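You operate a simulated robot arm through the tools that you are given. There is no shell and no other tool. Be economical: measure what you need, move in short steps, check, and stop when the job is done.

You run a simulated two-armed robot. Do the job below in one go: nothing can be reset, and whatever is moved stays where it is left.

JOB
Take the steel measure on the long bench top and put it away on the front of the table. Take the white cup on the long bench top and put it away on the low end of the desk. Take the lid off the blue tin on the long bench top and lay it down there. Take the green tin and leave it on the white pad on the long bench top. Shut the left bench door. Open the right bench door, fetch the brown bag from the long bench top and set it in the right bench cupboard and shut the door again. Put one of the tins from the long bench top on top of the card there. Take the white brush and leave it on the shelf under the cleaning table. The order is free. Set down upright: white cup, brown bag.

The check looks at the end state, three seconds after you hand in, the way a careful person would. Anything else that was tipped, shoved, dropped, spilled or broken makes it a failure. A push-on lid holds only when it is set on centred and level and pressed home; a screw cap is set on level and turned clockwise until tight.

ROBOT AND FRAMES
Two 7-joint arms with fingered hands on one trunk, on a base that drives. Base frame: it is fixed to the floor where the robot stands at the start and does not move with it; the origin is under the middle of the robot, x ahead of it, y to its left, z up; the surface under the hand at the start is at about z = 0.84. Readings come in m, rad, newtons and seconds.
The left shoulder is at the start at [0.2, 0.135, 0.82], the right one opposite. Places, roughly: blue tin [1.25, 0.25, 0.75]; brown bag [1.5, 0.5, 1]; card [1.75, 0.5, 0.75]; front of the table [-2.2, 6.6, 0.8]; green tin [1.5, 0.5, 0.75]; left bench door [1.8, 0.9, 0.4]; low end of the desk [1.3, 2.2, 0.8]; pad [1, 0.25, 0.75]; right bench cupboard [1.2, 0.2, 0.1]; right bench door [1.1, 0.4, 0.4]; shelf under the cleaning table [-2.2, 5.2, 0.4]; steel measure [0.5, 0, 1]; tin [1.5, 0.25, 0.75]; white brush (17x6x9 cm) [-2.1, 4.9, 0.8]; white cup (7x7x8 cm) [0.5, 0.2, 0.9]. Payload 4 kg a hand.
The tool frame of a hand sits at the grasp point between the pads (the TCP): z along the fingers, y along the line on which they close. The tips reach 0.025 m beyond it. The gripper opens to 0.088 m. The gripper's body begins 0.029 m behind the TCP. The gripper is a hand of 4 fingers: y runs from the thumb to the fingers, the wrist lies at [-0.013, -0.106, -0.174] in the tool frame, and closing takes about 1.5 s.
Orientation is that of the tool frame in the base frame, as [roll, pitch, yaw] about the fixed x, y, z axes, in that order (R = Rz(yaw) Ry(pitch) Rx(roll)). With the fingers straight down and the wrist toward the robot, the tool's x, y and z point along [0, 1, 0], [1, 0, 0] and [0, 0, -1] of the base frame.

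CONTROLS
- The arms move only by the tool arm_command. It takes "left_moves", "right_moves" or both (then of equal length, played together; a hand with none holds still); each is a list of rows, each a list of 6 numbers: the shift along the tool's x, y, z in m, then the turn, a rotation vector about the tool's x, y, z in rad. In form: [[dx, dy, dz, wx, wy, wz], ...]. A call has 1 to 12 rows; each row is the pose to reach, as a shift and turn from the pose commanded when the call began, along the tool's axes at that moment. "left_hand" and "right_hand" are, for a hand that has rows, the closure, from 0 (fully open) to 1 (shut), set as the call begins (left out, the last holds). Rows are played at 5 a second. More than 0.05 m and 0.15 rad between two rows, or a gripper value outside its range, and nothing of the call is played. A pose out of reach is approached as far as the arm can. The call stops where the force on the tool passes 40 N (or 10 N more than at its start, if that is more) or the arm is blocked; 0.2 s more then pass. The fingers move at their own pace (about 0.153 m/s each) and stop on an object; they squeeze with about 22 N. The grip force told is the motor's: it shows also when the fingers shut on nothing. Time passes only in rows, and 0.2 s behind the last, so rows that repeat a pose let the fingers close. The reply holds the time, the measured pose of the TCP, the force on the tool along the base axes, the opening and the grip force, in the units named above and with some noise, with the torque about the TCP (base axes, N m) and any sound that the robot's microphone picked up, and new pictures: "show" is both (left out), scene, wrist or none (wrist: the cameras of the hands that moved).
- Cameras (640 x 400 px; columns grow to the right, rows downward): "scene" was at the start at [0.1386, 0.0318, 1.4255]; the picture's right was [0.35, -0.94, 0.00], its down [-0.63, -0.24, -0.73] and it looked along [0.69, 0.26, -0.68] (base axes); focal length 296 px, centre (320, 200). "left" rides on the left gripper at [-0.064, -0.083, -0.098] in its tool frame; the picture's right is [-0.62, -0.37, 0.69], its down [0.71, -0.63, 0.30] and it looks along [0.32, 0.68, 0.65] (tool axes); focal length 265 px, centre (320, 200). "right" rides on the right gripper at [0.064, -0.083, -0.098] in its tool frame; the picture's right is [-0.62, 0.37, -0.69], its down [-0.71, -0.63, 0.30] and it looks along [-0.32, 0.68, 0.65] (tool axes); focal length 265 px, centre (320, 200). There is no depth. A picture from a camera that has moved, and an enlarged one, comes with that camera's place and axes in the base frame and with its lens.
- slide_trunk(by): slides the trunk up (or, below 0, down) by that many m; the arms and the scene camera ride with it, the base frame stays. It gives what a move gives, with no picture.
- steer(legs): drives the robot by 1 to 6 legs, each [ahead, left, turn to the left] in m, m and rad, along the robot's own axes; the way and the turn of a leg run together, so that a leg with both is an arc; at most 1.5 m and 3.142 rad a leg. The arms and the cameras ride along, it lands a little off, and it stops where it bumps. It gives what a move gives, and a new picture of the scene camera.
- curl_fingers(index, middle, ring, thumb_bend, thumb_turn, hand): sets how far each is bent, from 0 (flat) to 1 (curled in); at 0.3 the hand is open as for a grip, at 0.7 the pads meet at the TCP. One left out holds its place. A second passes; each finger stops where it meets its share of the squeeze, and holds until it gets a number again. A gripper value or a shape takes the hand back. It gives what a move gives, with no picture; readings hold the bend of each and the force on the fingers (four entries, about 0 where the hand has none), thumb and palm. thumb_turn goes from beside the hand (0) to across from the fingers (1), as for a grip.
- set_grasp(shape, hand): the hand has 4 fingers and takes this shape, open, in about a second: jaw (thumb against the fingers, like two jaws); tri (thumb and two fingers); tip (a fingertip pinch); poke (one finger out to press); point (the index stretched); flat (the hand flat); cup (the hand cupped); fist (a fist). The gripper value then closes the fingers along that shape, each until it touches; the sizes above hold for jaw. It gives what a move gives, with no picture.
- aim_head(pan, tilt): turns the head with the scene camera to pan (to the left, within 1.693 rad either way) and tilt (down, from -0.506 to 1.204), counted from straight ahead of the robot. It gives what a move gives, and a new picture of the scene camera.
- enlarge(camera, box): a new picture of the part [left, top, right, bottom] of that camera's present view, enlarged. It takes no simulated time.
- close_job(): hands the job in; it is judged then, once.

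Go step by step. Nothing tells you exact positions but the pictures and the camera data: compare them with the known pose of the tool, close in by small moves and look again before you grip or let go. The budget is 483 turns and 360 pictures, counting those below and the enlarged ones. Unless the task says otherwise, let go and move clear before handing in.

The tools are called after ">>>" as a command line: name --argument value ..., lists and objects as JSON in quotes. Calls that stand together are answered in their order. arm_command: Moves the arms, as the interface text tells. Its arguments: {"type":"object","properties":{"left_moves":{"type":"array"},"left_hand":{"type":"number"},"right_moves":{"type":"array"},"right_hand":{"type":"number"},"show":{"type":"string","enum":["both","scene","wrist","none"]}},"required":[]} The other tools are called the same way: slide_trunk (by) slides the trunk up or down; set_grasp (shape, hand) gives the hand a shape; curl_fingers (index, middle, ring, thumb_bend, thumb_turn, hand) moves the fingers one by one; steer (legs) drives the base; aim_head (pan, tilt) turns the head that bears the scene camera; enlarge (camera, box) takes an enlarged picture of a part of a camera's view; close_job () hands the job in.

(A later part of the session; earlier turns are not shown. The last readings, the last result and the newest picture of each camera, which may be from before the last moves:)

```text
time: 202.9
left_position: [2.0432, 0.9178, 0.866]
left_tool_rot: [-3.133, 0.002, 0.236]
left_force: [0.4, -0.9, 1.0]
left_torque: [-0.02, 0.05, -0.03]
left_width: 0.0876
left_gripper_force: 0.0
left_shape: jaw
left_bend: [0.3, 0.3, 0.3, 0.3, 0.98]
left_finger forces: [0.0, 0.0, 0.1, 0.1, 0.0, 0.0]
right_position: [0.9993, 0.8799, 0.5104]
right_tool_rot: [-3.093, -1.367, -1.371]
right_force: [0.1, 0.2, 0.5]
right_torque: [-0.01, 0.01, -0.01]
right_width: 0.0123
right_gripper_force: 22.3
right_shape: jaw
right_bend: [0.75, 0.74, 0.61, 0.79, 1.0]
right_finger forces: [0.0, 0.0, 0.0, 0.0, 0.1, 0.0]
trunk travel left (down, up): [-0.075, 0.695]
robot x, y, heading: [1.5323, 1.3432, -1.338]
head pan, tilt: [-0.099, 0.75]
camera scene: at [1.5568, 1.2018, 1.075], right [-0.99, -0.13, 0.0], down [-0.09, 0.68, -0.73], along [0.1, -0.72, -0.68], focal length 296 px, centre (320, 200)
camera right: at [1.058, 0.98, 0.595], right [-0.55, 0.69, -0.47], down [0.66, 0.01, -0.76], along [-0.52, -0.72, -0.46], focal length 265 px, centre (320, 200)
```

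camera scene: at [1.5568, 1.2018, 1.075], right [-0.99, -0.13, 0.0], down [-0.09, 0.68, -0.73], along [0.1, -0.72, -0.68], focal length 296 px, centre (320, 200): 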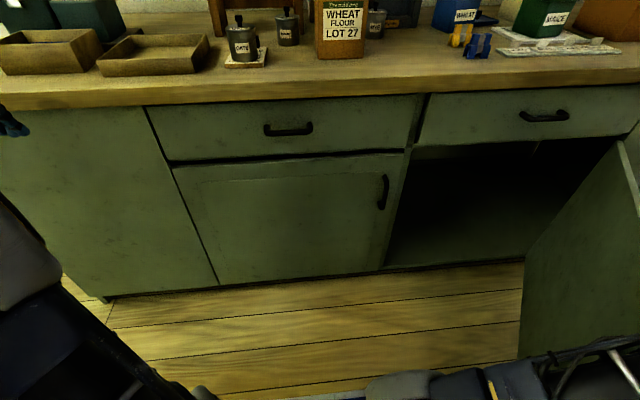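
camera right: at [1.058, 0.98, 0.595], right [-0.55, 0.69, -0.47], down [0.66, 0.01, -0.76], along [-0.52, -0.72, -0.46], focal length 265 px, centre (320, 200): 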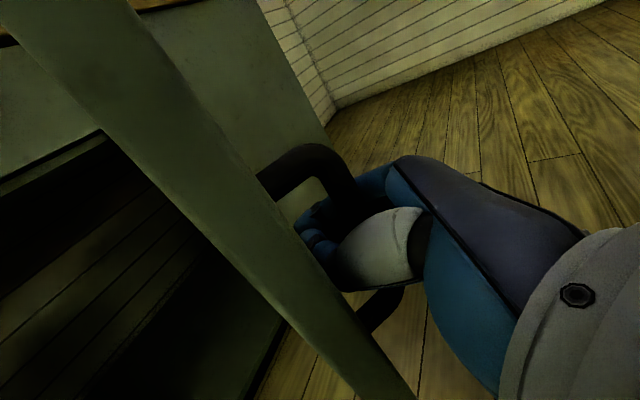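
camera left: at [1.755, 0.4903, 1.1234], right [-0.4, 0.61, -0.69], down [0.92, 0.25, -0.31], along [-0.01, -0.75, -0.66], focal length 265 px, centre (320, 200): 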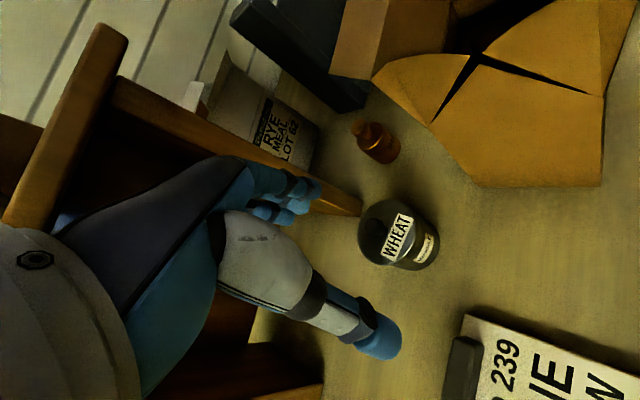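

>>> arm_command --right_moves '[[-0.004, 0.0331, -0.0208, 0, 0, 0], [-0.0074, 0.0677, -0.0393, 0, 0, 0], [-0.0104, 0.1034, -0.0553, 0, 0, 0], [-0.0128, 0.1403, -0.0689, 0, 0, 0], [-0.0147, 0.1781, -0.0799, 0, 0, 0], [-0.0161, 0.2165, -0.0883, 0, 0, 0]]'

```text
time: 204.3
left_position: [2.0435, 0.9173, 0.8659]
left_tool_rot: [-3.133, 0.002, 0.237]
left_force: [0.1, 0.5, -0.6]
left_torque: [-0.01, 0.03, -0.02]
left_width: 0.0876
left_gripper_force: 0.2
left_shape: jaw
left_bend: [0.3, 0.3, 0.3, 0.3, 0.98]
left_finger forces: [0.0, 0.1, 0.1, 0.0, 0.0, 0.0]
right_position: [0.7657, 0.9141, 0.5103]
right_tool_rot: [-3.082, -1.366, -1.38]
right_force: [0.1, -0.5, 0.0]
right_torque: [-0.01, 0.02, -0.02]
right_width: 0.0125
right_gripper_force: 21.4
right_shape: jaw
right_bend: [0.75, 0.74, 0.61, 0.79, 1.0]
right_finger forces: [0.0, 0.0, 0.0, 0.1, 0.0, 0.0]
trunk travel left (down, up): [-0.075, 0.695]
robot x, y, heading: [1.5306, 1.3399, -1.343]
head pan, tilt: [-0.099, 0.75]
camera scene: at [1.5568, 1.2018, 1.0751], right [-0.99, -0.13, 0.0], down [-0.09, 0.68, -0.73], along [0.1, -0.72, -0.68], focal length 296 px, centre (320, 200)
camera right: at [0.8251, 1.0146, 0.5943], right [-0.55, 0.69, -0.47], down [0.66, 0.01, -0.76], along [-0.52, -0.72, -0.46], focal length 265 px, centre (320, 200)
```

scene: 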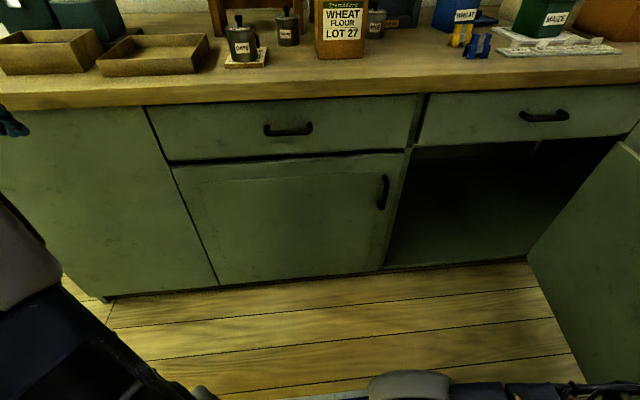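
right: 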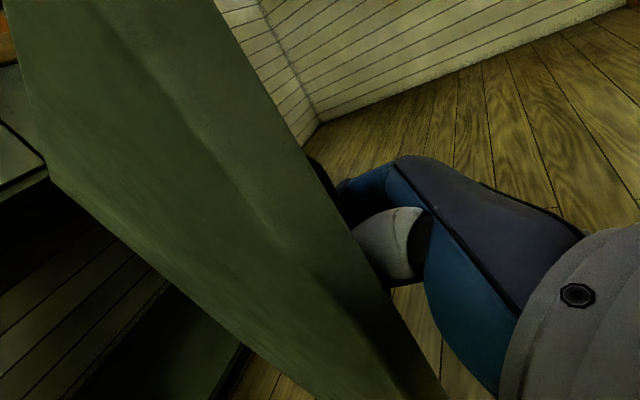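

The door is open ~80–90°. I release the handle, back the hand off and lift it over.

>>> arm_command --right_moves '[[0, 0, 0, 0, 0, 0], [0, 0, 0, 0, 0, 0], [0, 0, 0, 0, 0, 0], [0, 0, 0, 0, 0, 0], [0, 0, -0.03, 0, 0, 0], [0, 0, -0.07, 0, 0, 0], [0, 0, -0.11, 0, 0, 0], [0.04, 0, -0.13, 0, 0, 0], [0.08, 0, -0.14, 0, 0, 0], [0.12, 0, -0.14, 0, 0, 0], [0.16, -0.02, -0.14, 0, 0, 0], [0.2, -0.04, -0.14, 0, 0, 0]]' --right_hand 0

>>> aim_head --pan -0.6 --tilt 0.75

```text
time: 206.9
left_position: [2.0424, 0.9159, 0.8667]
left_tool_rot: [-3.132, 0.003, 0.235]
left_force: [-0.6, 0.4, 0.1]
left_torque: [0.0, 0.0, 0.01]
left_width: 0.0877
left_gripper_force: 0.0
left_shape: jaw
left_bend: [0.3, 0.3, 0.3, 0.3, 0.98]
left_finger forces: [0.0, 0.0, 0.0, 0.1, 0.0, 0.0]
right_position: [0.7773, 1.0173, 0.7385]
right_tool_rot: [-3.102, -1.366, -1.36]
right_force: [-0.2, 0.1, -0.7]
right_torque: [0.01, -0.02, -0.01]
right_width: 0.0878
right_gripper_force: 0.0
right_shape: jaw
right_bend: [0.3, 0.3, 0.3, 0.3, 0.98]
right_finger forces: [0.0, 0.0, 0.0, 0.0, 0.0, 0.0]
trunk travel left (down, up): [-0.075, 0.695]
robot x, y, heading: [1.5348, 1.3384, -1.344]
head pan, tilt: [-0.099, 0.75]
camera scene: at [1.5567, 1.2018, 1.0749], right [-0.99, -0.13, 0.0], down [-0.09, 0.68, -0.73], along [0.1, -0.72, -0.68], focal length 296 px, centre (320, 200)
camera right: at [0.8372, 1.1174, 0.8225], right [-0.55, 0.69, -0.47], down [0.66, 0.01, -0.76], along [-0.52, -0.72, -0.46], focal length 265 px, centre (320, 200)
```

scene: 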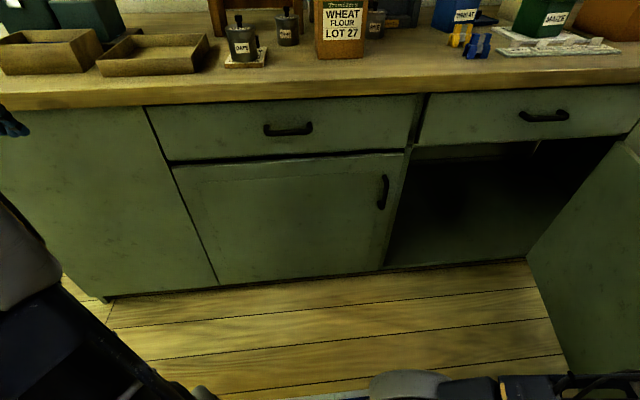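
right: 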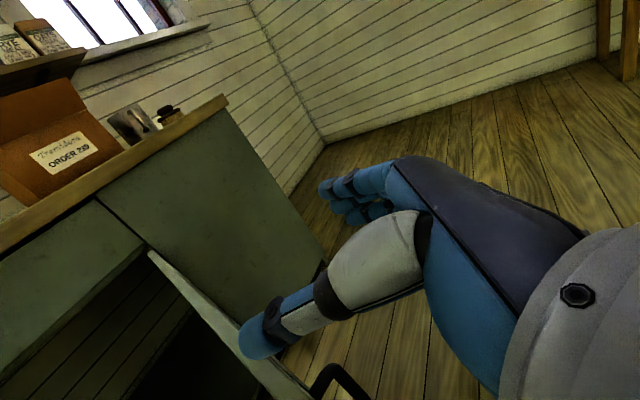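

```text
time: 207.8
left_position: [2.0428, 0.9166, 0.8669]
left_tool_rot: [-3.133, 0.001, 0.237]
left_force: [-0.8, -0.7, 0.2]
left_torque: [0.0, 0.01, 0.01]
left_width: 0.0877
left_gripper_force: 0.1
left_shape: jaw
left_bend: [0.3, 0.3, 0.3, 0.3, 0.98]
left_finger forces: [0.0, 0.0, 0.0, 0.1, 0.0, 0.0]
right_position: [0.7769, 1.0167, 0.7386]
right_tool_rot: [-3.104, -1.364, -1.359]
right_force: [-0.5, 0.5, 0.3]
right_torque: [-0.01, 0.01, 0.01]
right_width: 0.0875
right_gripper_force: 0.0
right_shape: jaw
right_bend: [0.3, 0.3, 0.3, 0.3, 0.98]
right_finger forces: [0.0, 0.1, 0.1, 0.0, 0.0, 0.0]
trunk travel left (down, up): [-0.075, 0.695]
robot x, y, heading: [1.533, 1.3399, -1.336]
head pan, tilt: [-0.6, 0.75]
camera scene: at [1.516, 1.2066, 1.075], right [-0.93, 0.36, 0.0], down [0.25, 0.64, -0.73], along [-0.26, -0.68, -0.68], focal length 296 px, centre (320, 200)
```

scene: 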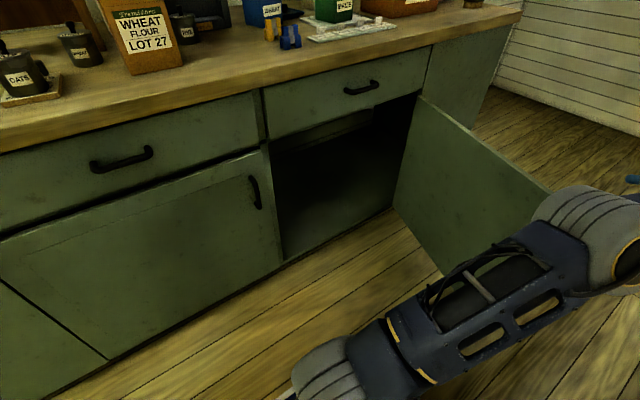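

The cupboard is wide open. I raise the trunk and bring the right hand around toward the front of the bag.

>>> slide_trunk --by 0.25

>>> arm_command --right_moves '[[0.008, -0.012, 0.0405, 0, 0, 0], [0.0164, -0.024, 0.081, 0, 0, 0], [0.0246, -0.036, 0.1214, 0, 0, 0], [0.0328, -0.048, 0.162, 0, 0, 0], [0.041, -0.06, 0.2023, 0, 0, 0], [0.0493, -0.072, 0.243, 0, 0, 0], [0.0575, -0.084, 0.283, 0, 0, 0], [0.0657, -0.0956, 0.3237, 0, 0, 0], [0.0737, -0.137, 0.355, 0, 0, 0], [0.0817, -0.172, 0.39, 0, 0, 0], [0.0877, -0.207, 0.42, 0, 0, 0], [0.0925, -0.24, 0.455, 0, 0, 0]]' --show "scene"

```text
time: 210.4
left_position: [2.0422, 0.9166, 1.1171]
left_tool_rot: [-3.134, 0.002, 0.237]
left_force: [0.6, 0.2, -0.1]
left_torque: [-0.02, -0.01, 0.01]
left_width: 0.0878
left_gripper_force: 0.1
left_shape: jaw
left_bend: [0.3, 0.3, 0.3, 0.3, 0.98]
left_finger forces: [0.0, 0.0, 0.0, 0.1, 0.1, 0.0]
right_position: [0.7779, 1.0174, 0.9881]
right_tool_rot: [-3.099, -1.364, -1.365]
right_force: [0.3, 0.4, 0.0]
right_torque: [0.03, -0.01, 0.0]
right_width: 0.0877
right_gripper_force: 0.1
right_shape: jaw
right_bend: [0.3, 0.3, 0.3, 0.3, 0.98]
right_finger forces: [0.1, 0.1, 0.0, 0.0, 0.0, 0.0]
trunk travel left (down, up): [-0.325, 0.445]
robot x, y, heading: [1.5306, 1.339, -1.339]
head pan, tilt: [-0.6, 0.75]
```

```text
refused: row 9 steps farther than a row can; nothing moved
```

>>> arm_command --right_moves '[[0.008, -0.012, 0.0405, 0, 0, 0], [0.0164, -0.024, 0.081, 0, 0, 0], [0.0246, -0.036, 0.1214, 0, 0, 0], [0.0328, -0.048, 0.162, 0, 0, 0], [0.041, -0.06, 0.2023, 0, 0, 0], [0.0493, -0.072, 0.243, 0, 0, 0], [0.0575, -0.084, 0.283, 0, 0, 0], [0.0657, -0.0956, 0.3237, 0, 0, 0], [0.0717, -0.128, 0.355, 0, 0, 0], [0.0777, -0.16, 0.387, 0, 0, 0], [0.0837, -0.192, 0.419, 0, 0, 0], [0.0897, -0.224, 0.451, 0, 0, 0]]' --show "none"

>>> arm_command --right_moves '[[0.004, -0.037, 0.02, 0, 0, 0], [0.005, -0.08, 0.036, 0, 0, 0], [0.004, -0.125, 0.053, 0, 0, 0], [0.002, -0.172, 0.069, 0, 0, 0], [0.0, -0.22, 0.083, 0, 0, 0], [-0.002, -0.265, 0.1, 0, 0, 0], [-0.004, -0.31, 0.114, 0, 0, 0], [-0.006, -0.355, 0.128, 0, 0, 0], [-0.008, -0.4, 0.142, 0, 0, 0], [-0.0095, -0.445, 0.158, 0, 0, 0]]'

```text
time: 213.0
left_position: [2.0424, 0.9165, 1.1175]
left_tool_rot: [-3.132, 0.0, 0.234]
left_force: [0.4, -0.5, 0.5]
left_torque: [0.01, 0.02, 0.01]
left_width: 0.0877
left_gripper_force: 0.1
left_shape: jaw
left_bend: [0.3, 0.3, 0.3, 0.3, 0.98]
left_finger forces: [0.1, 0.0, 0.0, 0.0, 0.0, 0.0]
right_position: [1.1095, 0.6268, 0.9883]
right_tool_rot: [-3.103, -1.366, -1.362]
right_force: [-0.1, 0.4, -0.8]
right_torque: [0.01, 0.02, -0.01]
right_width: 0.0875
right_gripper_force: 0.1
right_shape: jaw
right_bend: [0.3, 0.3, 0.3, 0.3, 0.98]
right_finger forces: [0.0, 0.1, 0.0, 0.1, 0.0, 0.1]
trunk travel left (down, up): [-0.325, 0.445]
robot x, y, heading: [1.5355, 1.3388, -1.34]
head pan, tilt: [-0.6, 0.75]
```

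```text
time: 215.2
left_position: [2.0416, 0.9167, 1.1167]
left_tool_rot: [-3.132, 0.002, 0.237]
left_force: [-0.7, -0.1, 0.7]
left_torque: [0.04, 0.02, -0.03]
left_width: 0.0877
left_gripper_force: 0.1
left_shape: jaw
left_bend: [0.3, 0.3, 0.3, 0.3, 0.98]
left_finger forces: [0.1, 0.0, 0.0, 0.1, 0.0, 0.0]
right_position: [1.5763, 0.5875, 0.9452]
right_tool_rot: [-3.1, -1.363, -1.366]
right_force: [0.7, -0.5, 0.1]
right_torque: [0.0, -0.02, 0.01]
right_width: 0.0878
right_gripper_force: 0.0
right_shape: jaw
right_bend: [0.3, 0.3, 0.3, 0.3, 0.98]
right_finger forces: [0.1, 0.1, 0.0, 0.0, 0.0, 0.1]
trunk travel left (down, up): [-0.325, 0.445]
robot x, y, heading: [1.5326, 1.3377, -1.337]
head pan, tilt: [-0.6, 0.75]
camera scene: at [1.5158, 1.2067, 1.325], right [-0.93, 0.36, 0.0], down [0.25, 0.64, -0.73], along [-0.26, -0.68, -0.68], focal length 296 px, centre (320, 200)
camera right: at [1.6352, 0.6876, 1.03], right [-0.55, 0.69, -0.47], down [0.65, 0.01, -0.76], along [-0.52, -0.72, -0.46], focal length 265 px, centre (320, 200)
```

scene: 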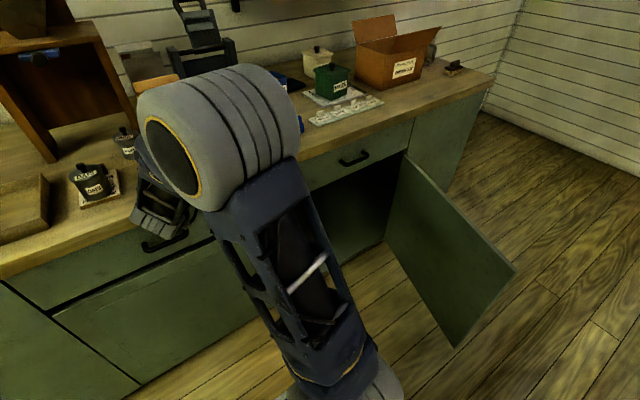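
right: 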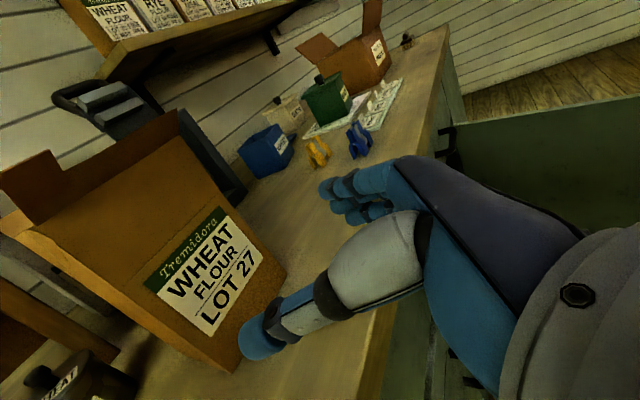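

I spread the hand fully and approach the bag's front, checking as I go.

>>> curl_fingers --hand "right" --index 0.02 --middle 0.02 --ring 0.02 --thumb_bend 0

>>> arm_command --right_moves '[[-0.0139, 0.0065, 0.0, 0, 0, 0], [-0.0139, 0.0065, 0.04, 0, 0, 0], [-0.0139, 0.0065, 0.075, 0, 0, 0]]' --show "wrist"

```text
time: 216.2
left_position: [2.042, 0.9172, 1.1164]
left_tool_rot: [-3.133, 0.0, 0.235]
left_force: [0.2, -0.1, 0.7]
left_torque: [0.05, 0.02, -0.04]
left_width: 0.0878
left_gripper_force: 0.1
left_shape: jaw
left_bend: [0.3, 0.3, 0.3, 0.3, 0.98]
left_finger forces: [0.0, 0.0, 0.0, 0.0, 0.0, 0.0]
right_position: [1.5765, 0.5879, 0.9464]
right_tool_rot: [-3.102, -1.366, -1.362]
right_force: [-0.3, -0.6, -0.5]
right_torque: [-0.01, 0.05, -0.01]
right_width: 0.1304
right_gripper_force: 0.1
right_shape: fingers
right_bend: [0.02, 0.02, 0.02, 0.0, 0.98]
right_finger forces: [0.0, 0.1, 0.0, 0.0, 0.1, 0.0]
trunk travel left (down, up): [-0.325, 0.445]
robot x, y, heading: [1.5277, 1.3378, -1.335]
head pan, tilt: [-0.6, 0.75]
```

```text
time: 217.0
left_position: [2.0425, 0.9169, 1.1168]
left_tool_rot: [-3.133, 0.001, 0.235]
left_force: [-0.3, -0.4, -0.4]
left_torque: [0.03, -0.02, 0.0]
left_width: 0.0876
left_gripper_force: 0.1
left_shape: jaw
left_bend: [0.3, 0.3, 0.3, 0.3, 0.98]
left_finger forces: [0.1, 0.0, 0.1, 0.0, 0.1, 0.1]
right_position: [1.5859, 0.5175, 0.918]
right_tool_rot: [-3.109, -1.363, -1.356]
right_force: [-0.3, 0.8, 0.6]
right_torque: [0.0, -0.01, -0.02]
right_width: 0.1304
right_gripper_force: 0.1
right_shape: fingers
right_bend: [0.02, 0.02, 0.02, 0.0, 0.98]
right_finger forces: [0.0, 0.0, 0.0, 0.0, 0.0, 0.1]
trunk travel left (down, up): [-0.325, 0.445]
robot x, y, heading: [1.5293, 1.3421, -1.338]
head pan, tilt: [-0.6, 0.75]
camera right: at [1.6454, 0.6181, 1.0019], right [-0.55, 0.69, -0.47], down [0.65, 0.01, -0.76], along [-0.52, -0.72, -0.46], focal length 265 px, centre (320, 200)
```

right: 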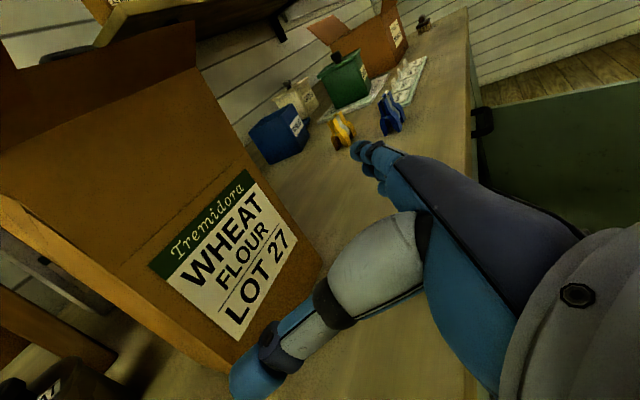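

>>> arm_command --right_moves '[[0, -0.001, 0.02, 0, 0, 0], [-0.001, -0.001, 0.04, 0, 0, 0]]' --show "wrist"

>>> aim_head --pan 0.0 --tilt 0.85

```text
time: 217.6
left_position: [2.0431, 0.917, 1.1174]
left_tool_rot: [-3.133, 0.003, 0.236]
left_force: [-0.3, -1.2, 0.2]
left_torque: [-0.02, -0.02, 0.03]
left_width: 0.0877
left_gripper_force: 0.0
left_shape: jaw
left_bend: [0.3, 0.3, 0.3, 0.3, 0.98]
left_finger forces: [0.1, 0.0, 0.0, 0.1, 0.0, 0.0]
right_position: [1.5983, 0.4815, 0.9096]
right_tool_rot: [-3.099, -1.365, -1.365]
right_force: [-0.1, -0.6, 0.7]
right_torque: [0.02, 0.0, 0.01]
right_width: 0.1305
right_gripper_force: 0.0
right_shape: fingers
right_bend: [0.02, 0.02, 0.02, 0.0, 0.98]
right_finger forces: [0.0, 0.0, 0.0, 0.0, 0.0, 0.1]
trunk travel left (down, up): [-0.325, 0.445]
robot x, y, heading: [1.5324, 1.34, -1.338]
head pan, tilt: [-0.6, 0.75]
camera right: at [1.6563, 0.581, 0.9935], right [-0.55, 0.69, -0.47], down [0.65, 0.01, -0.76], along [-0.52, -0.72, -0.46], focal length 265 px, centre (320, 200)
```

right: 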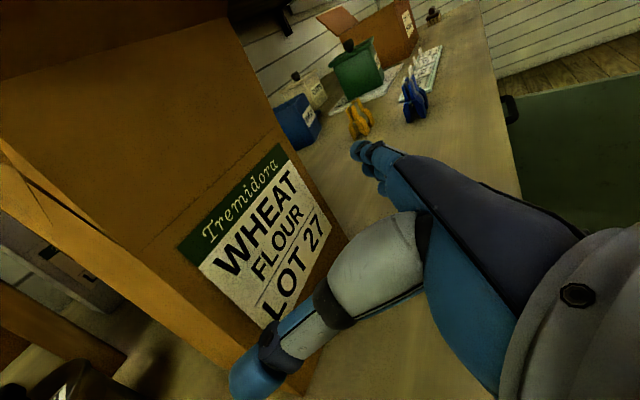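

```text
time: 218.6
left_position: [2.0427, 0.917, 1.116]
left_tool_rot: [-3.133, 0.0, 0.238]
left_force: [0.0, 0.0, -0.3]
left_torque: [-0.01, 0.01, -0.05]
left_width: 0.0879
left_gripper_force: 0.2
left_shape: jaw
left_bend: [0.3, 0.3, 0.3, 0.3, 0.98]
left_finger forces: [0.0, 0.1, 0.0, 0.0, 0.0, 0.0]
right_position: [1.5958, 0.4806, 0.9085]
right_tool_rot: [-3.099, -1.366, -1.365]
right_force: [-0.4, 0.3, 0.6]
right_torque: [0.03, -0.02, 0.02]
right_width: 0.1308
right_gripper_force: 0.1
right_shape: fingers
right_bend: [0.02, 0.02, 0.02, 0.0, 0.98]
right_finger forces: [0.0, 0.1, 0.1, 0.0, 0.0, 0.0]
trunk travel left (down, up): [-0.325, 0.445]
robot x, y, heading: [1.5274, 1.3402, -1.338]
head pan, tilt: [0.0, 0.85]
camera scene: at [1.5638, 1.2078, 1.317], right [-0.97, -0.23, 0.0], down [-0.17, 0.73, -0.66], along [0.15, -0.64, -0.75], focal length 296 px, centre (320, 200)
```

scene: 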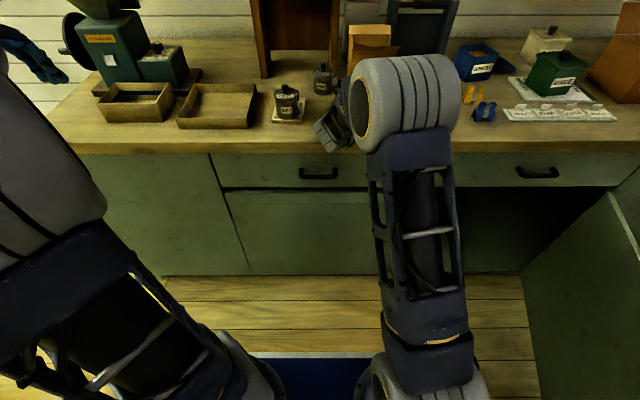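

>>> arm_command --right_moves '[[0, 0, 0.01, 0, 0, 0], [0, 0, 0.018, 0, 0, 0]]' --show "wrist"

```text
time: 219.2
left_position: [2.0429, 0.917, 1.1173]
left_tool_rot: [-3.133, 0.001, 0.236]
left_force: [-0.8, 0.2, 0.2]
left_torque: [0.0, 0.02, -0.01]
left_width: 0.0877
left_gripper_force: 0.0
left_shape: jaw
left_bend: [0.3, 0.3, 0.3, 0.3, 0.98]
left_finger forces: [0.0, 0.1, 0.0, 0.1, 0.0, 0.0]
right_position: [1.6044, 0.4619, 0.9049]
right_tool_rot: [-3.098, -1.366, -1.365]
right_force: [0.2, 1.0, -0.6]
right_torque: [0.02, -0.03, -0.03]
right_width: 0.1304
right_gripper_force: 0.0
right_shape: fingers
right_bend: [0.02, 0.02, 0.02, 0.0, 0.98]
right_finger forces: [0.1, 0.1, 0.0, 0.0, 0.1, 0.1]
trunk travel left (down, up): [-0.325, 0.445]
robot x, y, heading: [1.5313, 1.337, -1.343]
head pan, tilt: [0.0, 0.85]
camera right: at [1.662, 0.5625, 0.9907], right [-0.55, 0.69, -0.47], down [0.65, 0.01, -0.76], along [-0.52, -0.72, -0.46], focal length 265 px, centre (320, 200)
```

right: 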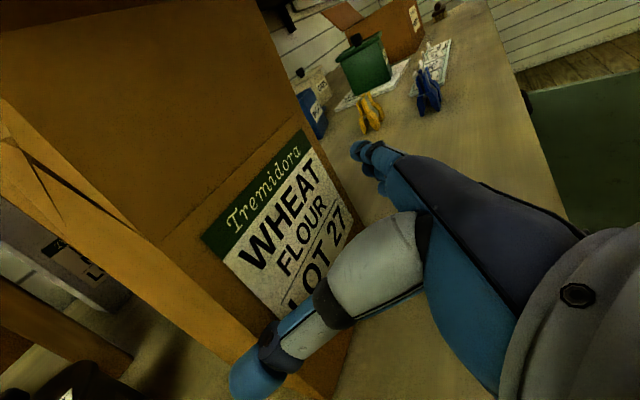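

>>> arm_command --right_moves '[[0, 0, 0.005, 0, 0, 0], [0, 0, 0.01, 0, 0, 0]]' --show "none"

```text
time: 219.8
left_position: [2.0424, 0.9163, 1.1158]
left_tool_rot: [-3.132, 0.0, 0.235]
left_force: [-0.6, -0.6, -0.4]
left_torque: [0.0, -0.01, 0.04]
left_width: 0.0877
left_gripper_force: 0.0
left_shape: jaw
left_bend: [0.3, 0.3, 0.3, 0.3, 0.98]
left_finger forces: [0.0, 0.0, 0.0, 0.0, 0.0, 0.0]
right_position: [1.6064, 0.4527, 0.9041]
right_tool_rot: [-3.098, -1.365, -1.365]
right_force: [0.0, 0.6, -0.6]
right_torque: [0.01, 0.01, 0.02]
right_width: 0.1306
right_gripper_force: 0.2
right_shape: fingers
right_bend: [0.02, 0.02, 0.02, 0.0, 0.98]
right_finger forces: [0.0, 0.1, 0.0, 0.0, 0.1, 0.0]
trunk travel left (down, up): [-0.325, 0.445]
robot x, y, heading: [1.531, 1.3386, -1.339]
head pan, tilt: [0.0, 0.85]
```

>>> arm_command --right_moves '[[0, 0, 0.005, 0, 0, 0], [0, 0, 0.01, 0, 0, 0], [0, 0, 0.014, 0, 0, 0]]' --show "wrist"

```text
time: 220.6
left_position: [2.0426, 0.9169, 1.1158]
left_tool_rot: [-3.132, 0.003, 0.237]
left_force: [0.4, 0.7, 0.1]
left_torque: [0.0, 0.02, -0.01]
left_width: 0.0879
left_gripper_force: 0.0
left_shape: jaw
left_bend: [0.3, 0.3, 0.3, 0.3, 0.98]
left_finger forces: [0.0, 0.0, 0.1, 0.1, 0.0, 0.0]
right_position: [1.6094, 0.4403, 0.9009]
right_tool_rot: [-3.096, -1.364, -1.367]
right_force: [1.1, 0.0, 0.3]
right_torque: [0.0, -0.05, 0.0]
right_width: 0.1305
right_gripper_force: 0.3
right_shape: fingers
right_bend: [0.02, 0.02, 0.02, 0.0, 0.98]
right_finger forces: [0.0, 0.0, 0.0, 0.0, 0.2, 0.0]
trunk travel left (down, up): [-0.325, 0.445]
robot x, y, heading: [1.5313, 1.3413, -1.337]
head pan, tilt: [0.0, 0.85]
camera right: at [1.668, 0.5395, 0.986], right [-0.55, 0.69, -0.47], down [0.65, 0.01, -0.76], along [-0.52, -0.72, -0.46], focal length 265 px, centre (320, 200)
```

right: 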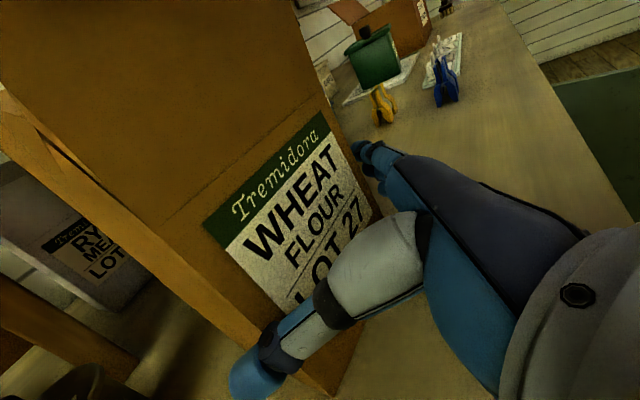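

>>> arm_command --right_moves '[[0, 0, 0, 0, 0, 0], [0, 0, 0, 0, 0, 0], [0, 0, 0, 0, 0, 0], [0, 0, 0, 0, 0, 0], [0, 0, 0, 0, 0, 0], [0, 0, 0, 0, 0, 0], [0, 0, 0, 0, 0, 0]]' --right_hand 1 --show "wrist"

```text
time: 222.2
left_position: [2.0426, 0.9166, 1.1165]
left_tool_rot: [-3.133, 0.001, 0.235]
left_force: [0.6, 0.9, -0.3]
left_torque: [-0.04, 0.0, -0.03]
left_width: 0.0876
left_gripper_force: 0.0
left_shape: jaw
left_bend: [0.3, 0.3, 0.3, 0.3, 0.98]
left_finger forces: [0.0, 0.0, 0.0, 0.0, 0.0, 0.1]
right_position: [1.608, 0.4393, 0.9022]
right_tool_rot: [-3.1, -1.361, -1.365]
right_force: [-0.2, -0.3, -0.7]
right_torque: [0.0, 0.0, -0.03]
right_width: 0.0132
right_gripper_force: 22.0
right_shape: jaw
right_bend: [0.76, 0.7, 0.7, 0.84, 1.0]
right_finger forces: [0.0, 0.0, 0.0, 0.1, 0.0, 0.0]
trunk travel left (down, up): [-0.325, 0.445]
robot x, y, heading: [1.5305, 1.3365, -1.34]
head pan, tilt: [0.0, 0.85]
camera right: at [1.668, 0.5395, 0.9858], right [-0.55, 0.69, -0.47], down [0.65, 0.01, -0.76], along [-0.52, -0.72, -0.46], focal length 265 px, centre (320, 200)
```

right: 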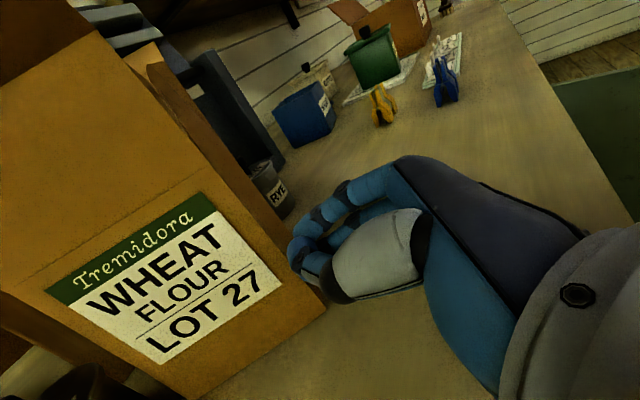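

The bag squeezed out and turned. I back the hand away and look at the situation.

>>> arm_command --right_moves '[[0, 0, -0.04, 0, 0, 0], [0, 0, -0.08, 0, 0, 0], [0.03, 0, -0.12, 0, 0, 0], [0.07, 0, -0.14, 0, 0, 0]]' --right_hand 0

>>> enlarge --camera "scene" --box '[240, 0, 460, 150]'

```text
time: 223.2
left_position: [2.0433, 0.9165, 1.1172]
left_tool_rot: [-3.134, 0.003, 0.235]
left_force: [0.2, 0.0, 0.0]
left_torque: [-0.04, -0.01, 0.01]
left_width: 0.0875
left_gripper_force: 0.2
left_shape: jaw
left_bend: [0.3, 0.3, 0.3, 0.3, 0.98]
left_finger forces: [0.1, 0.0, 0.0, 0.0, 0.0, 0.0]
right_position: [1.5764, 0.5578, 0.9998]
right_tool_rot: [-3.095, -1.364, -1.368]
right_force: [0.9, 0.2, 0.2]
right_torque: [-0.01, 0.0, 0.0]
right_width: 0.0873
right_gripper_force: 0.1
right_shape: jaw
right_bend: [0.3, 0.3, 0.3, 0.3, 0.98]
right_finger forces: [0.1, 0.1, 0.0, 0.0, 0.0, 0.0]
trunk travel left (down, up): [-0.325, 0.445]
robot x, y, heading: [1.5321, 1.3415, -1.338]
head pan, tilt: [0.0, 0.85]
camera scene: at [1.5639, 1.2076, 1.3169], right [-0.97, -0.23, 0.0], down [-0.17, 0.73, -0.66], along [0.15, -0.64, -0.75], focal length 296 px, centre (320, 200)
camera right: at [1.637, 0.6576, 1.0836], right [-0.55, 0.69, -0.47], down [0.65, 0.01, -0.76], along [-0.52, -0.72, -0.46], focal length 265 px, centre (320, 200)
```

scene: 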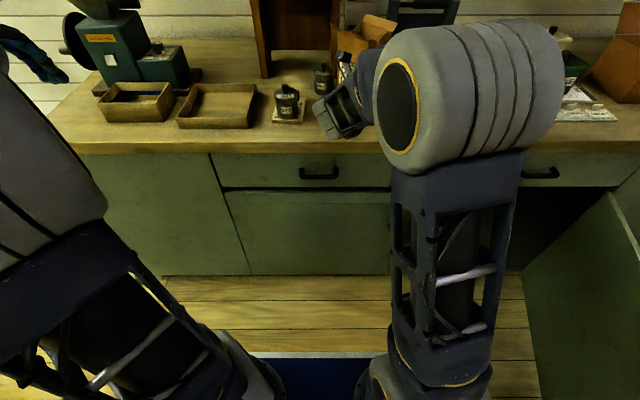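
right: 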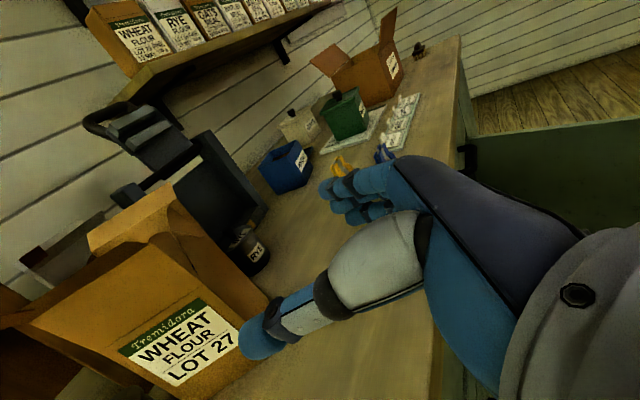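

```text
2.67 times, centred on (350, 75) of scene
camera zoom: at [1.5639, 1.2076, 1.3169], right [-0.97, -0.23, 0.0], down [-0.17, 0.73, -0.66], along [0.15, -0.64, -0.75], focal length 790 px, centre (240, 533)
```

zoom: 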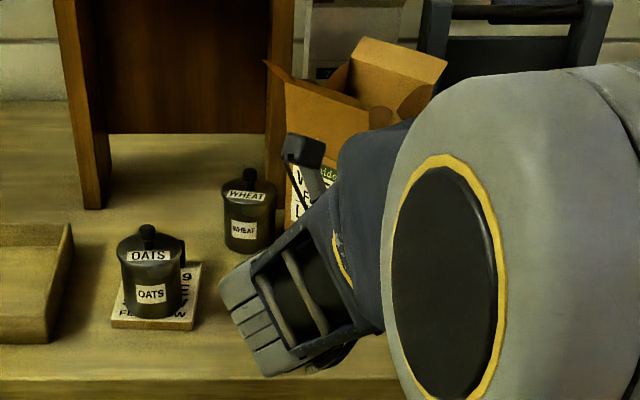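

>>> enlarge --camera "right" --box '[0, 150, 340, 400]'

>>> enlarge --camera "left" --box '[160, 0, 640, 300]'

```text
1.60 times, centred on (170, 275) of right
camera zoom: at [1.637, 0.6576, 1.0836], right [-0.55, 0.69, -0.47], down [0.65, 0.01, -0.76], along [-0.52, -0.72, -0.46], focal length 425 px, centre (560, 80)
```

zoom: 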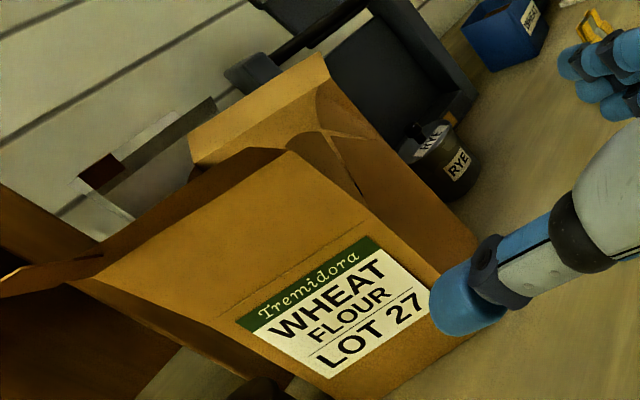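

```text
1.33 times, centred on (400, 150) of left
camera zoom: at [1.9614, 0.9809, 1.2157], right [-0.69, 0.22, -0.69], down [0.55, 0.78, -0.3], along [0.47, -0.58, -0.66], focal length 354 px, centre (213, 267)
```

zoom: 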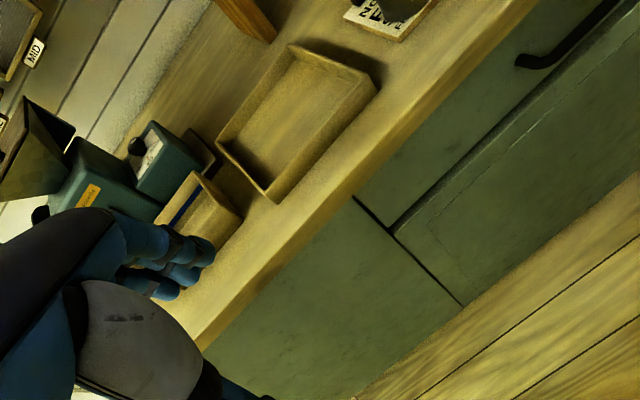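

The bag stands upright, just turned. New plan: pinch the bag's front wall from above, slide it on the bench to a roomier spot and turn it so its narrow side faces me. First I tilt the hand to point down.

>>> arm_command --right_moves '[[0.02, 0, 0, 0, -0.137, 0], [0.04, 0, 0, 0, -0.274, 0], [0.06, 0, 0, 0, -0.411, 0], [0.08, 0, 0, 0, -0.548, 0], [0.1, 0, 0, 0, -0.685, 0], [0.12, 0, 0, 0, -0.822, 0], [0.12, 0, 0, 0, -0.959, 0], [0.12, 0, 0, 0, -1.096, 0], [0.12, 0, 0, 0, -1.233, 0], [0.12, 0, 0, 0, -1.37, 0]]' --show "none"

>>> arm_command --right_moves '[[0, 0, 0, 0, 0, -0.145], [0, 0, 0, 0, 0, -0.29], [0, 0, 0, 0, 0, -0.435], [0, 0, 0, 0, 0, -0.58], [0, 0, 0, 0, 0, -0.725], [0, 0, 0, 0, 0, -0.87]]'

```text
time: 225.4
left_position: [2.043, 0.9166, 1.1169]
left_tool_rot: [-3.131, 0.001, 0.235]
left_force: [0.1, -0.5, 0.5]
left_torque: [0.01, 0.01, -0.02]
left_width: 0.0879
left_gripper_force: 0.0
left_shape: jaw
left_bend: [0.3, 0.3, 0.3, 0.3, 0.98]
left_finger forces: [0.0, 0.1, 0.1, 0.1, 0.0, 0.0]
right_position: [1.5779, 0.5558, 1.0907]
right_tool_rot: [-3.133, -0.061, -1.324]
right_force: [0.3, -0.3, -1.0]
right_torque: [-0.02, 0.05, 0.03]
right_width: 0.0874
right_gripper_force: 0.1
right_shape: jaw
right_bend: [0.3, 0.3, 0.3, 0.3, 0.98]
right_finger forces: [0.0, 0.0, 0.0, 0.0, 0.0, 0.0]
right hand out of reach, approached as far as the arm can: row 9, 10
trunk travel left (down, up): [-0.325, 0.445]
robot x, y, heading: [1.529, 1.342, -1.338]
head pan, tilt: [0.0, 0.85]
```

```text
time: 226.8
left_position: [2.0426, 0.9172, 1.1168]
left_tool_rot: [-3.133, 0.003, 0.236]
left_force: [0.6, 0.2, -0.1]
left_torque: [-0.03, 0.0, 0.0]
left_width: 0.0876
left_gripper_force: 0.0
left_shape: jaw
left_bend: [0.3, 0.3, 0.3, 0.3, 0.98]
left_finger forces: [0.0, 0.0, 0.0, 0.0, 0.0, 0.0]
right_position: [1.578, 0.5588, 1.0886]
right_tool_rot: [3.097, -0.047, -0.449]
right_force: [0.1, 0.5, 0.3]
right_torque: [0.02, 0.0, -0.01]
right_width: 0.0879
right_gripper_force: 0.3
right_shape: jaw
right_bend: [0.3, 0.3, 0.3, 0.3, 0.98]
right_finger forces: [0.1, 0.0, 0.0, 0.1, 0.1, 0.1]
trunk travel left (down, up): [-0.325, 0.445]
robot x, y, heading: [1.5299, 1.3414, -1.342]
head pan, tilt: [0.0, 0.85]
camera scene: at [1.5639, 1.2078, 1.317], right [-0.97, -0.23, 0.0], down [-0.17, 0.73, -0.66], along [0.15, -0.64, -0.75], focal length 296 px, centre (320, 200)
camera right: at [1.669, 0.609, 1.188], right [-0.73, -0.02, 0.68], down [-0.36, 0.86, -0.36], along [-0.57, -0.51, -0.64], focal length 265 px, centre (320, 200)
```

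scene: 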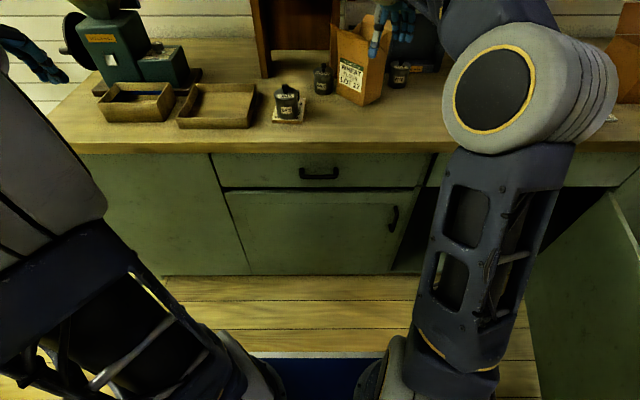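
right: 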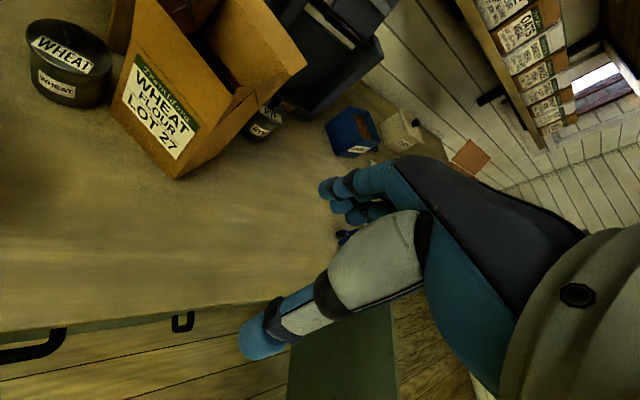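

>>> enlarge --camera "scene" --box '[250, 0, 450, 130]'

>>> enlarge --camera "right" --box '[60, 0, 340, 190]'

```text
3.08 times, centred on (350, 65) of scene
camera zoom: at [1.5639, 1.2078, 1.317], right [-0.97, -0.23, 0.0], down [-0.17, 0.73, -0.66], along [0.15, -0.64, -0.75], focal length 911 px, centre (228, 615)
```

zoom: 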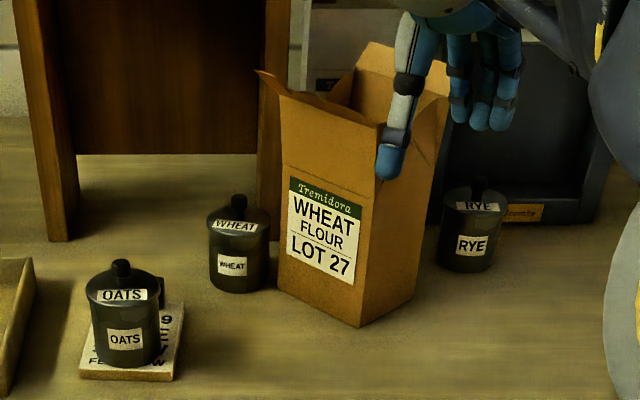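

```text
2.11 times, centred on (200, 95) of right
camera zoom: at [1.669, 0.609, 1.188], right [-0.73, -0.02, 0.68], down [-0.36, 0.86, -0.36], along [-0.57, -0.51, -0.64], focal length 559 px, centre (573, 421)
```

zoom: 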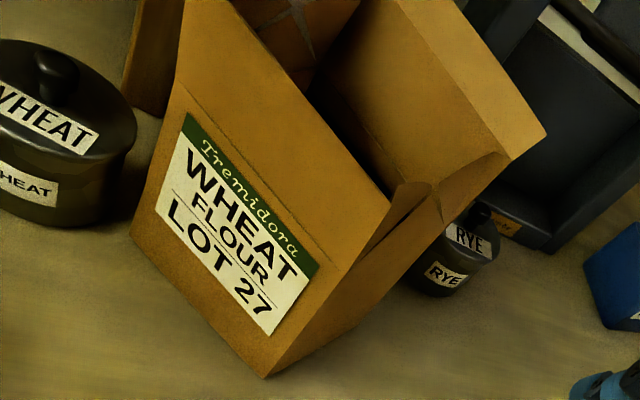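

The bag's narrow right side faces front-right, and RYE leaves ~4 cm room. I'll grip it from that side with fingers only slightly opened behind and the thumb wide in front. First I orient and position the hand.

>>> arm_command --right_moves '[[-0.007, 0.013, 0.005, 0, 0.13, 0.01], [-0.014, 0.026, 0.01, 0, 0.26, 0.03], [-0.02, 0.04, 0.02, 0, 0.39, 0.04], [-0.027, 0.053, 0.03, 0, 0.52, 0.05], [-0.034, 0.066, 0.04, 0, 0.65, 0.06], [-0.041, 0.079, 0.05, 0, 0.78, 0.07], [-0.047, 0.092, 0.06, 0, 0.91, 0.08], [-0.054, 0.105, 0.07, 0, 1.04, 0.09], [-0.061, 0.118, 0.08, 0, 1.17, 0.1], [-0.0677, 0.1314, 0.09, 0, 1.3, 0.1], [-0.0677, 0.1314, 0.09, 0, 1.4, 0.1]]'

```text
time: 229.2
left_position: [2.043, 0.9168, 1.116]
left_tool_rot: [-3.133, 0.002, 0.236]
left_force: [-0.1, 0.0, -0.5]
left_torque: [-0.02, -0.02, -0.01]
left_width: 0.0878
left_gripper_force: 0.1
left_shape: jaw
left_bend: [0.3, 0.3, 0.3, 0.3, 0.98]
left_finger forces: [0.0, 0.1, 0.1, 0.0, 0.1, 0.1]
right_position: [1.4608, 0.4634, 1.0027]
right_tool_rot: [-2.984, -1.45, -0.678]
right_force: [-0.3, 0.1, -0.8]
right_torque: [0.0, 0.02, 0.02]
right_width: 0.0876
right_gripper_force: 0.0
right_shape: jaw
right_bend: [0.3, 0.3, 0.3, 0.3, 0.98]
right_finger forces: [0.0, 0.1, 0.1, 0.0, 0.1, 0.0]
trunk travel left (down, up): [-0.325, 0.445]
robot x, y, heading: [1.5322, 1.3382, -1.344]
head pan, tilt: [0.0, 0.85]
camera scene: at [1.5637, 1.2079, 1.317], right [-0.97, -0.23, 0.0], down [-0.17, 0.73, -0.66], along [0.15, -0.64, -0.75], focal length 296 px, centre (320, 200)
camera right: at [1.4227, 0.5783, 1.0809], right [-0.84, 0.07, -0.54], down [0.51, 0.45, -0.73], along [0.19, -0.89, -0.41], focal length 265 px, centre (320, 200)
```

scene: 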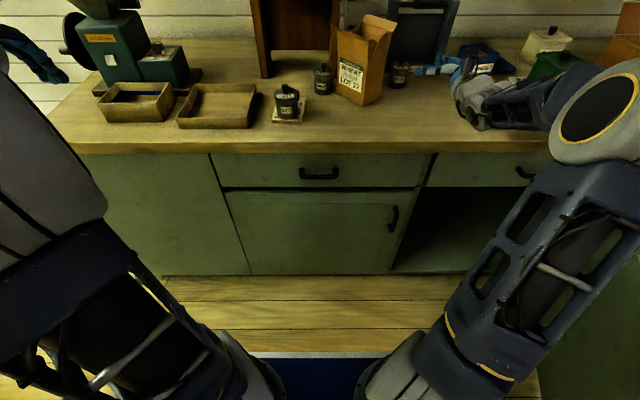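
right: 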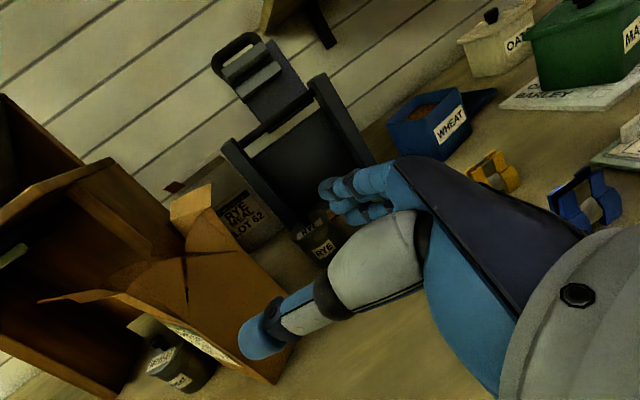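

>>> curl_fingers --hand "right" --index 0.26 --middle 0.26 --ring 0.26 --thumb_bend 0

>>> arm_command --right_moves '[[-0.025, 0.005, 0.025, 0, 0, 0], [-0.05, 0.01, 0.055, 0, 0, 0], [-0.0644, 0.0145, 0.09, 0, 0, 0], [-0.0644, 0.0145, 0.105, 0, 0, 0]]'

>>> enlarge --camera "scene" --box '[300, 0, 500, 130]'

```text
time: 230.2
left_position: [2.0438, 0.9172, 1.1164]
left_tool_rot: [-3.134, 0.002, 0.236]
left_force: [0.5, 0.4, -0.6]
left_torque: [-0.03, 0.01, 0.01]
left_width: 0.0877
left_gripper_force: 0.2
left_shape: jaw
left_bend: [0.3, 0.3, 0.3, 0.3, 0.98]
left_finger forces: [0.0, 0.0, 0.0, 0.0, 0.0, 0.1]
right_position: [1.4605, 0.4628, 1.0027]
right_tool_rot: [-2.994, -1.448, -0.669]
right_force: [-0.2, 0.0, 0.5]
right_torque: [0.05, 0.0, -0.06]
right_width: 0.105
right_gripper_force: 0.0
right_shape: fingers
right_bend: [0.26, 0.26, 0.26, 0.0, 0.98]
right_finger forces: [0.0, 0.0, 0.1, 0.0, 0.0, 0.0]
trunk travel left (down, up): [-0.325, 0.445]
robot x, y, heading: [1.5326, 1.3405, -1.338]
head pan, tilt: [0.0, 0.85]
```

```text
time: 231.2
left_position: [2.0426, 0.9167, 1.1162]
left_tool_rot: [-3.135, 0.001, 0.236]
left_force: [0.4, 0.5, -0.7]
left_torque: [0.0, -0.01, 0.01]
left_width: 0.0877
left_gripper_force: 0.0
left_shape: jaw
left_bend: [0.3, 0.3, 0.3, 0.3, 0.98]
left_finger forces: [0.0, 0.1, 0.0, 0.1, 0.0, 0.1]
right_position: [1.5402, 0.4051, 0.9261]
right_tool_rot: [-2.991, -1.448, -0.674]
right_force: [-0.3, -0.2, 0.3]
right_torque: [-0.01, 0.01, 0.02]
right_width: 0.1048
right_gripper_force: 0.0
right_shape: fingers
right_bend: [0.26, 0.26, 0.26, 0.0, 0.98]
right_finger forces: [0.0, 0.0, 0.1, 0.0, 0.1, 0.1]
trunk travel left (down, up): [-0.325, 0.445]
robot x, y, heading: [1.533, 1.3385, -1.341]
head pan, tilt: [0.0, 0.85]
camera scene: at [1.5637, 1.2079, 1.317], right [-0.97, -0.23, 0.0], down [-0.17, 0.73, -0.66], along [0.15, -0.64, -0.75], focal length 296 px, centre (320, 200)
camera right: at [1.5024, 0.5197, 1.004], right [-0.84, 0.07, -0.54], down [0.51, 0.45, -0.73], along [0.19, -0.89, -0.41], focal length 265 px, centre (320, 200)
```

scene: 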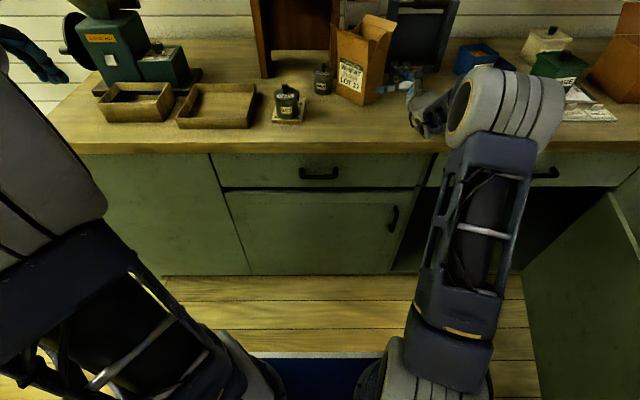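
right: 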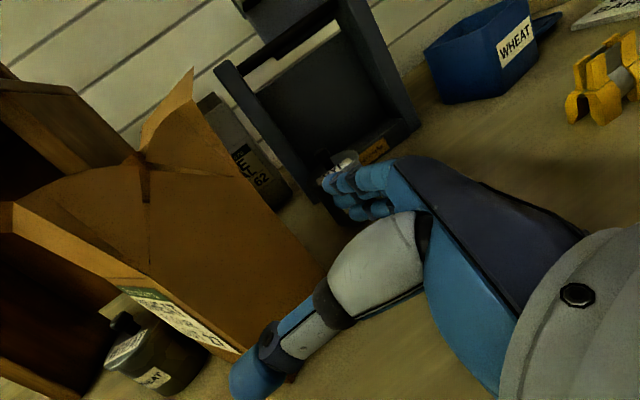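

```text
3.08 times, centred on (400, 65) of scene
camera zoom: at [1.5637, 1.2079, 1.317], right [-0.97, -0.23, 0.0], down [-0.17, 0.73, -0.66], along [0.15, -0.64, -0.75], focal length 911 px, centre (74, 615)
```

zoom: 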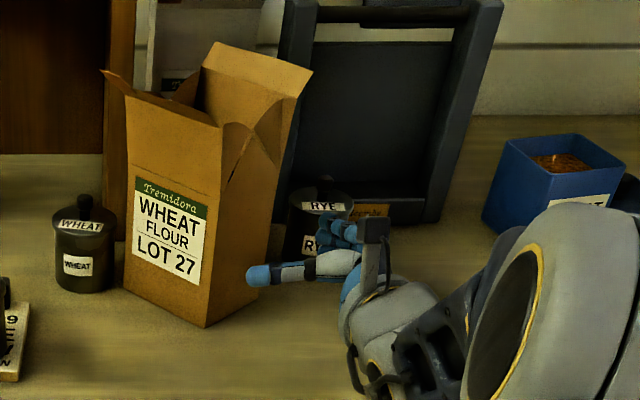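

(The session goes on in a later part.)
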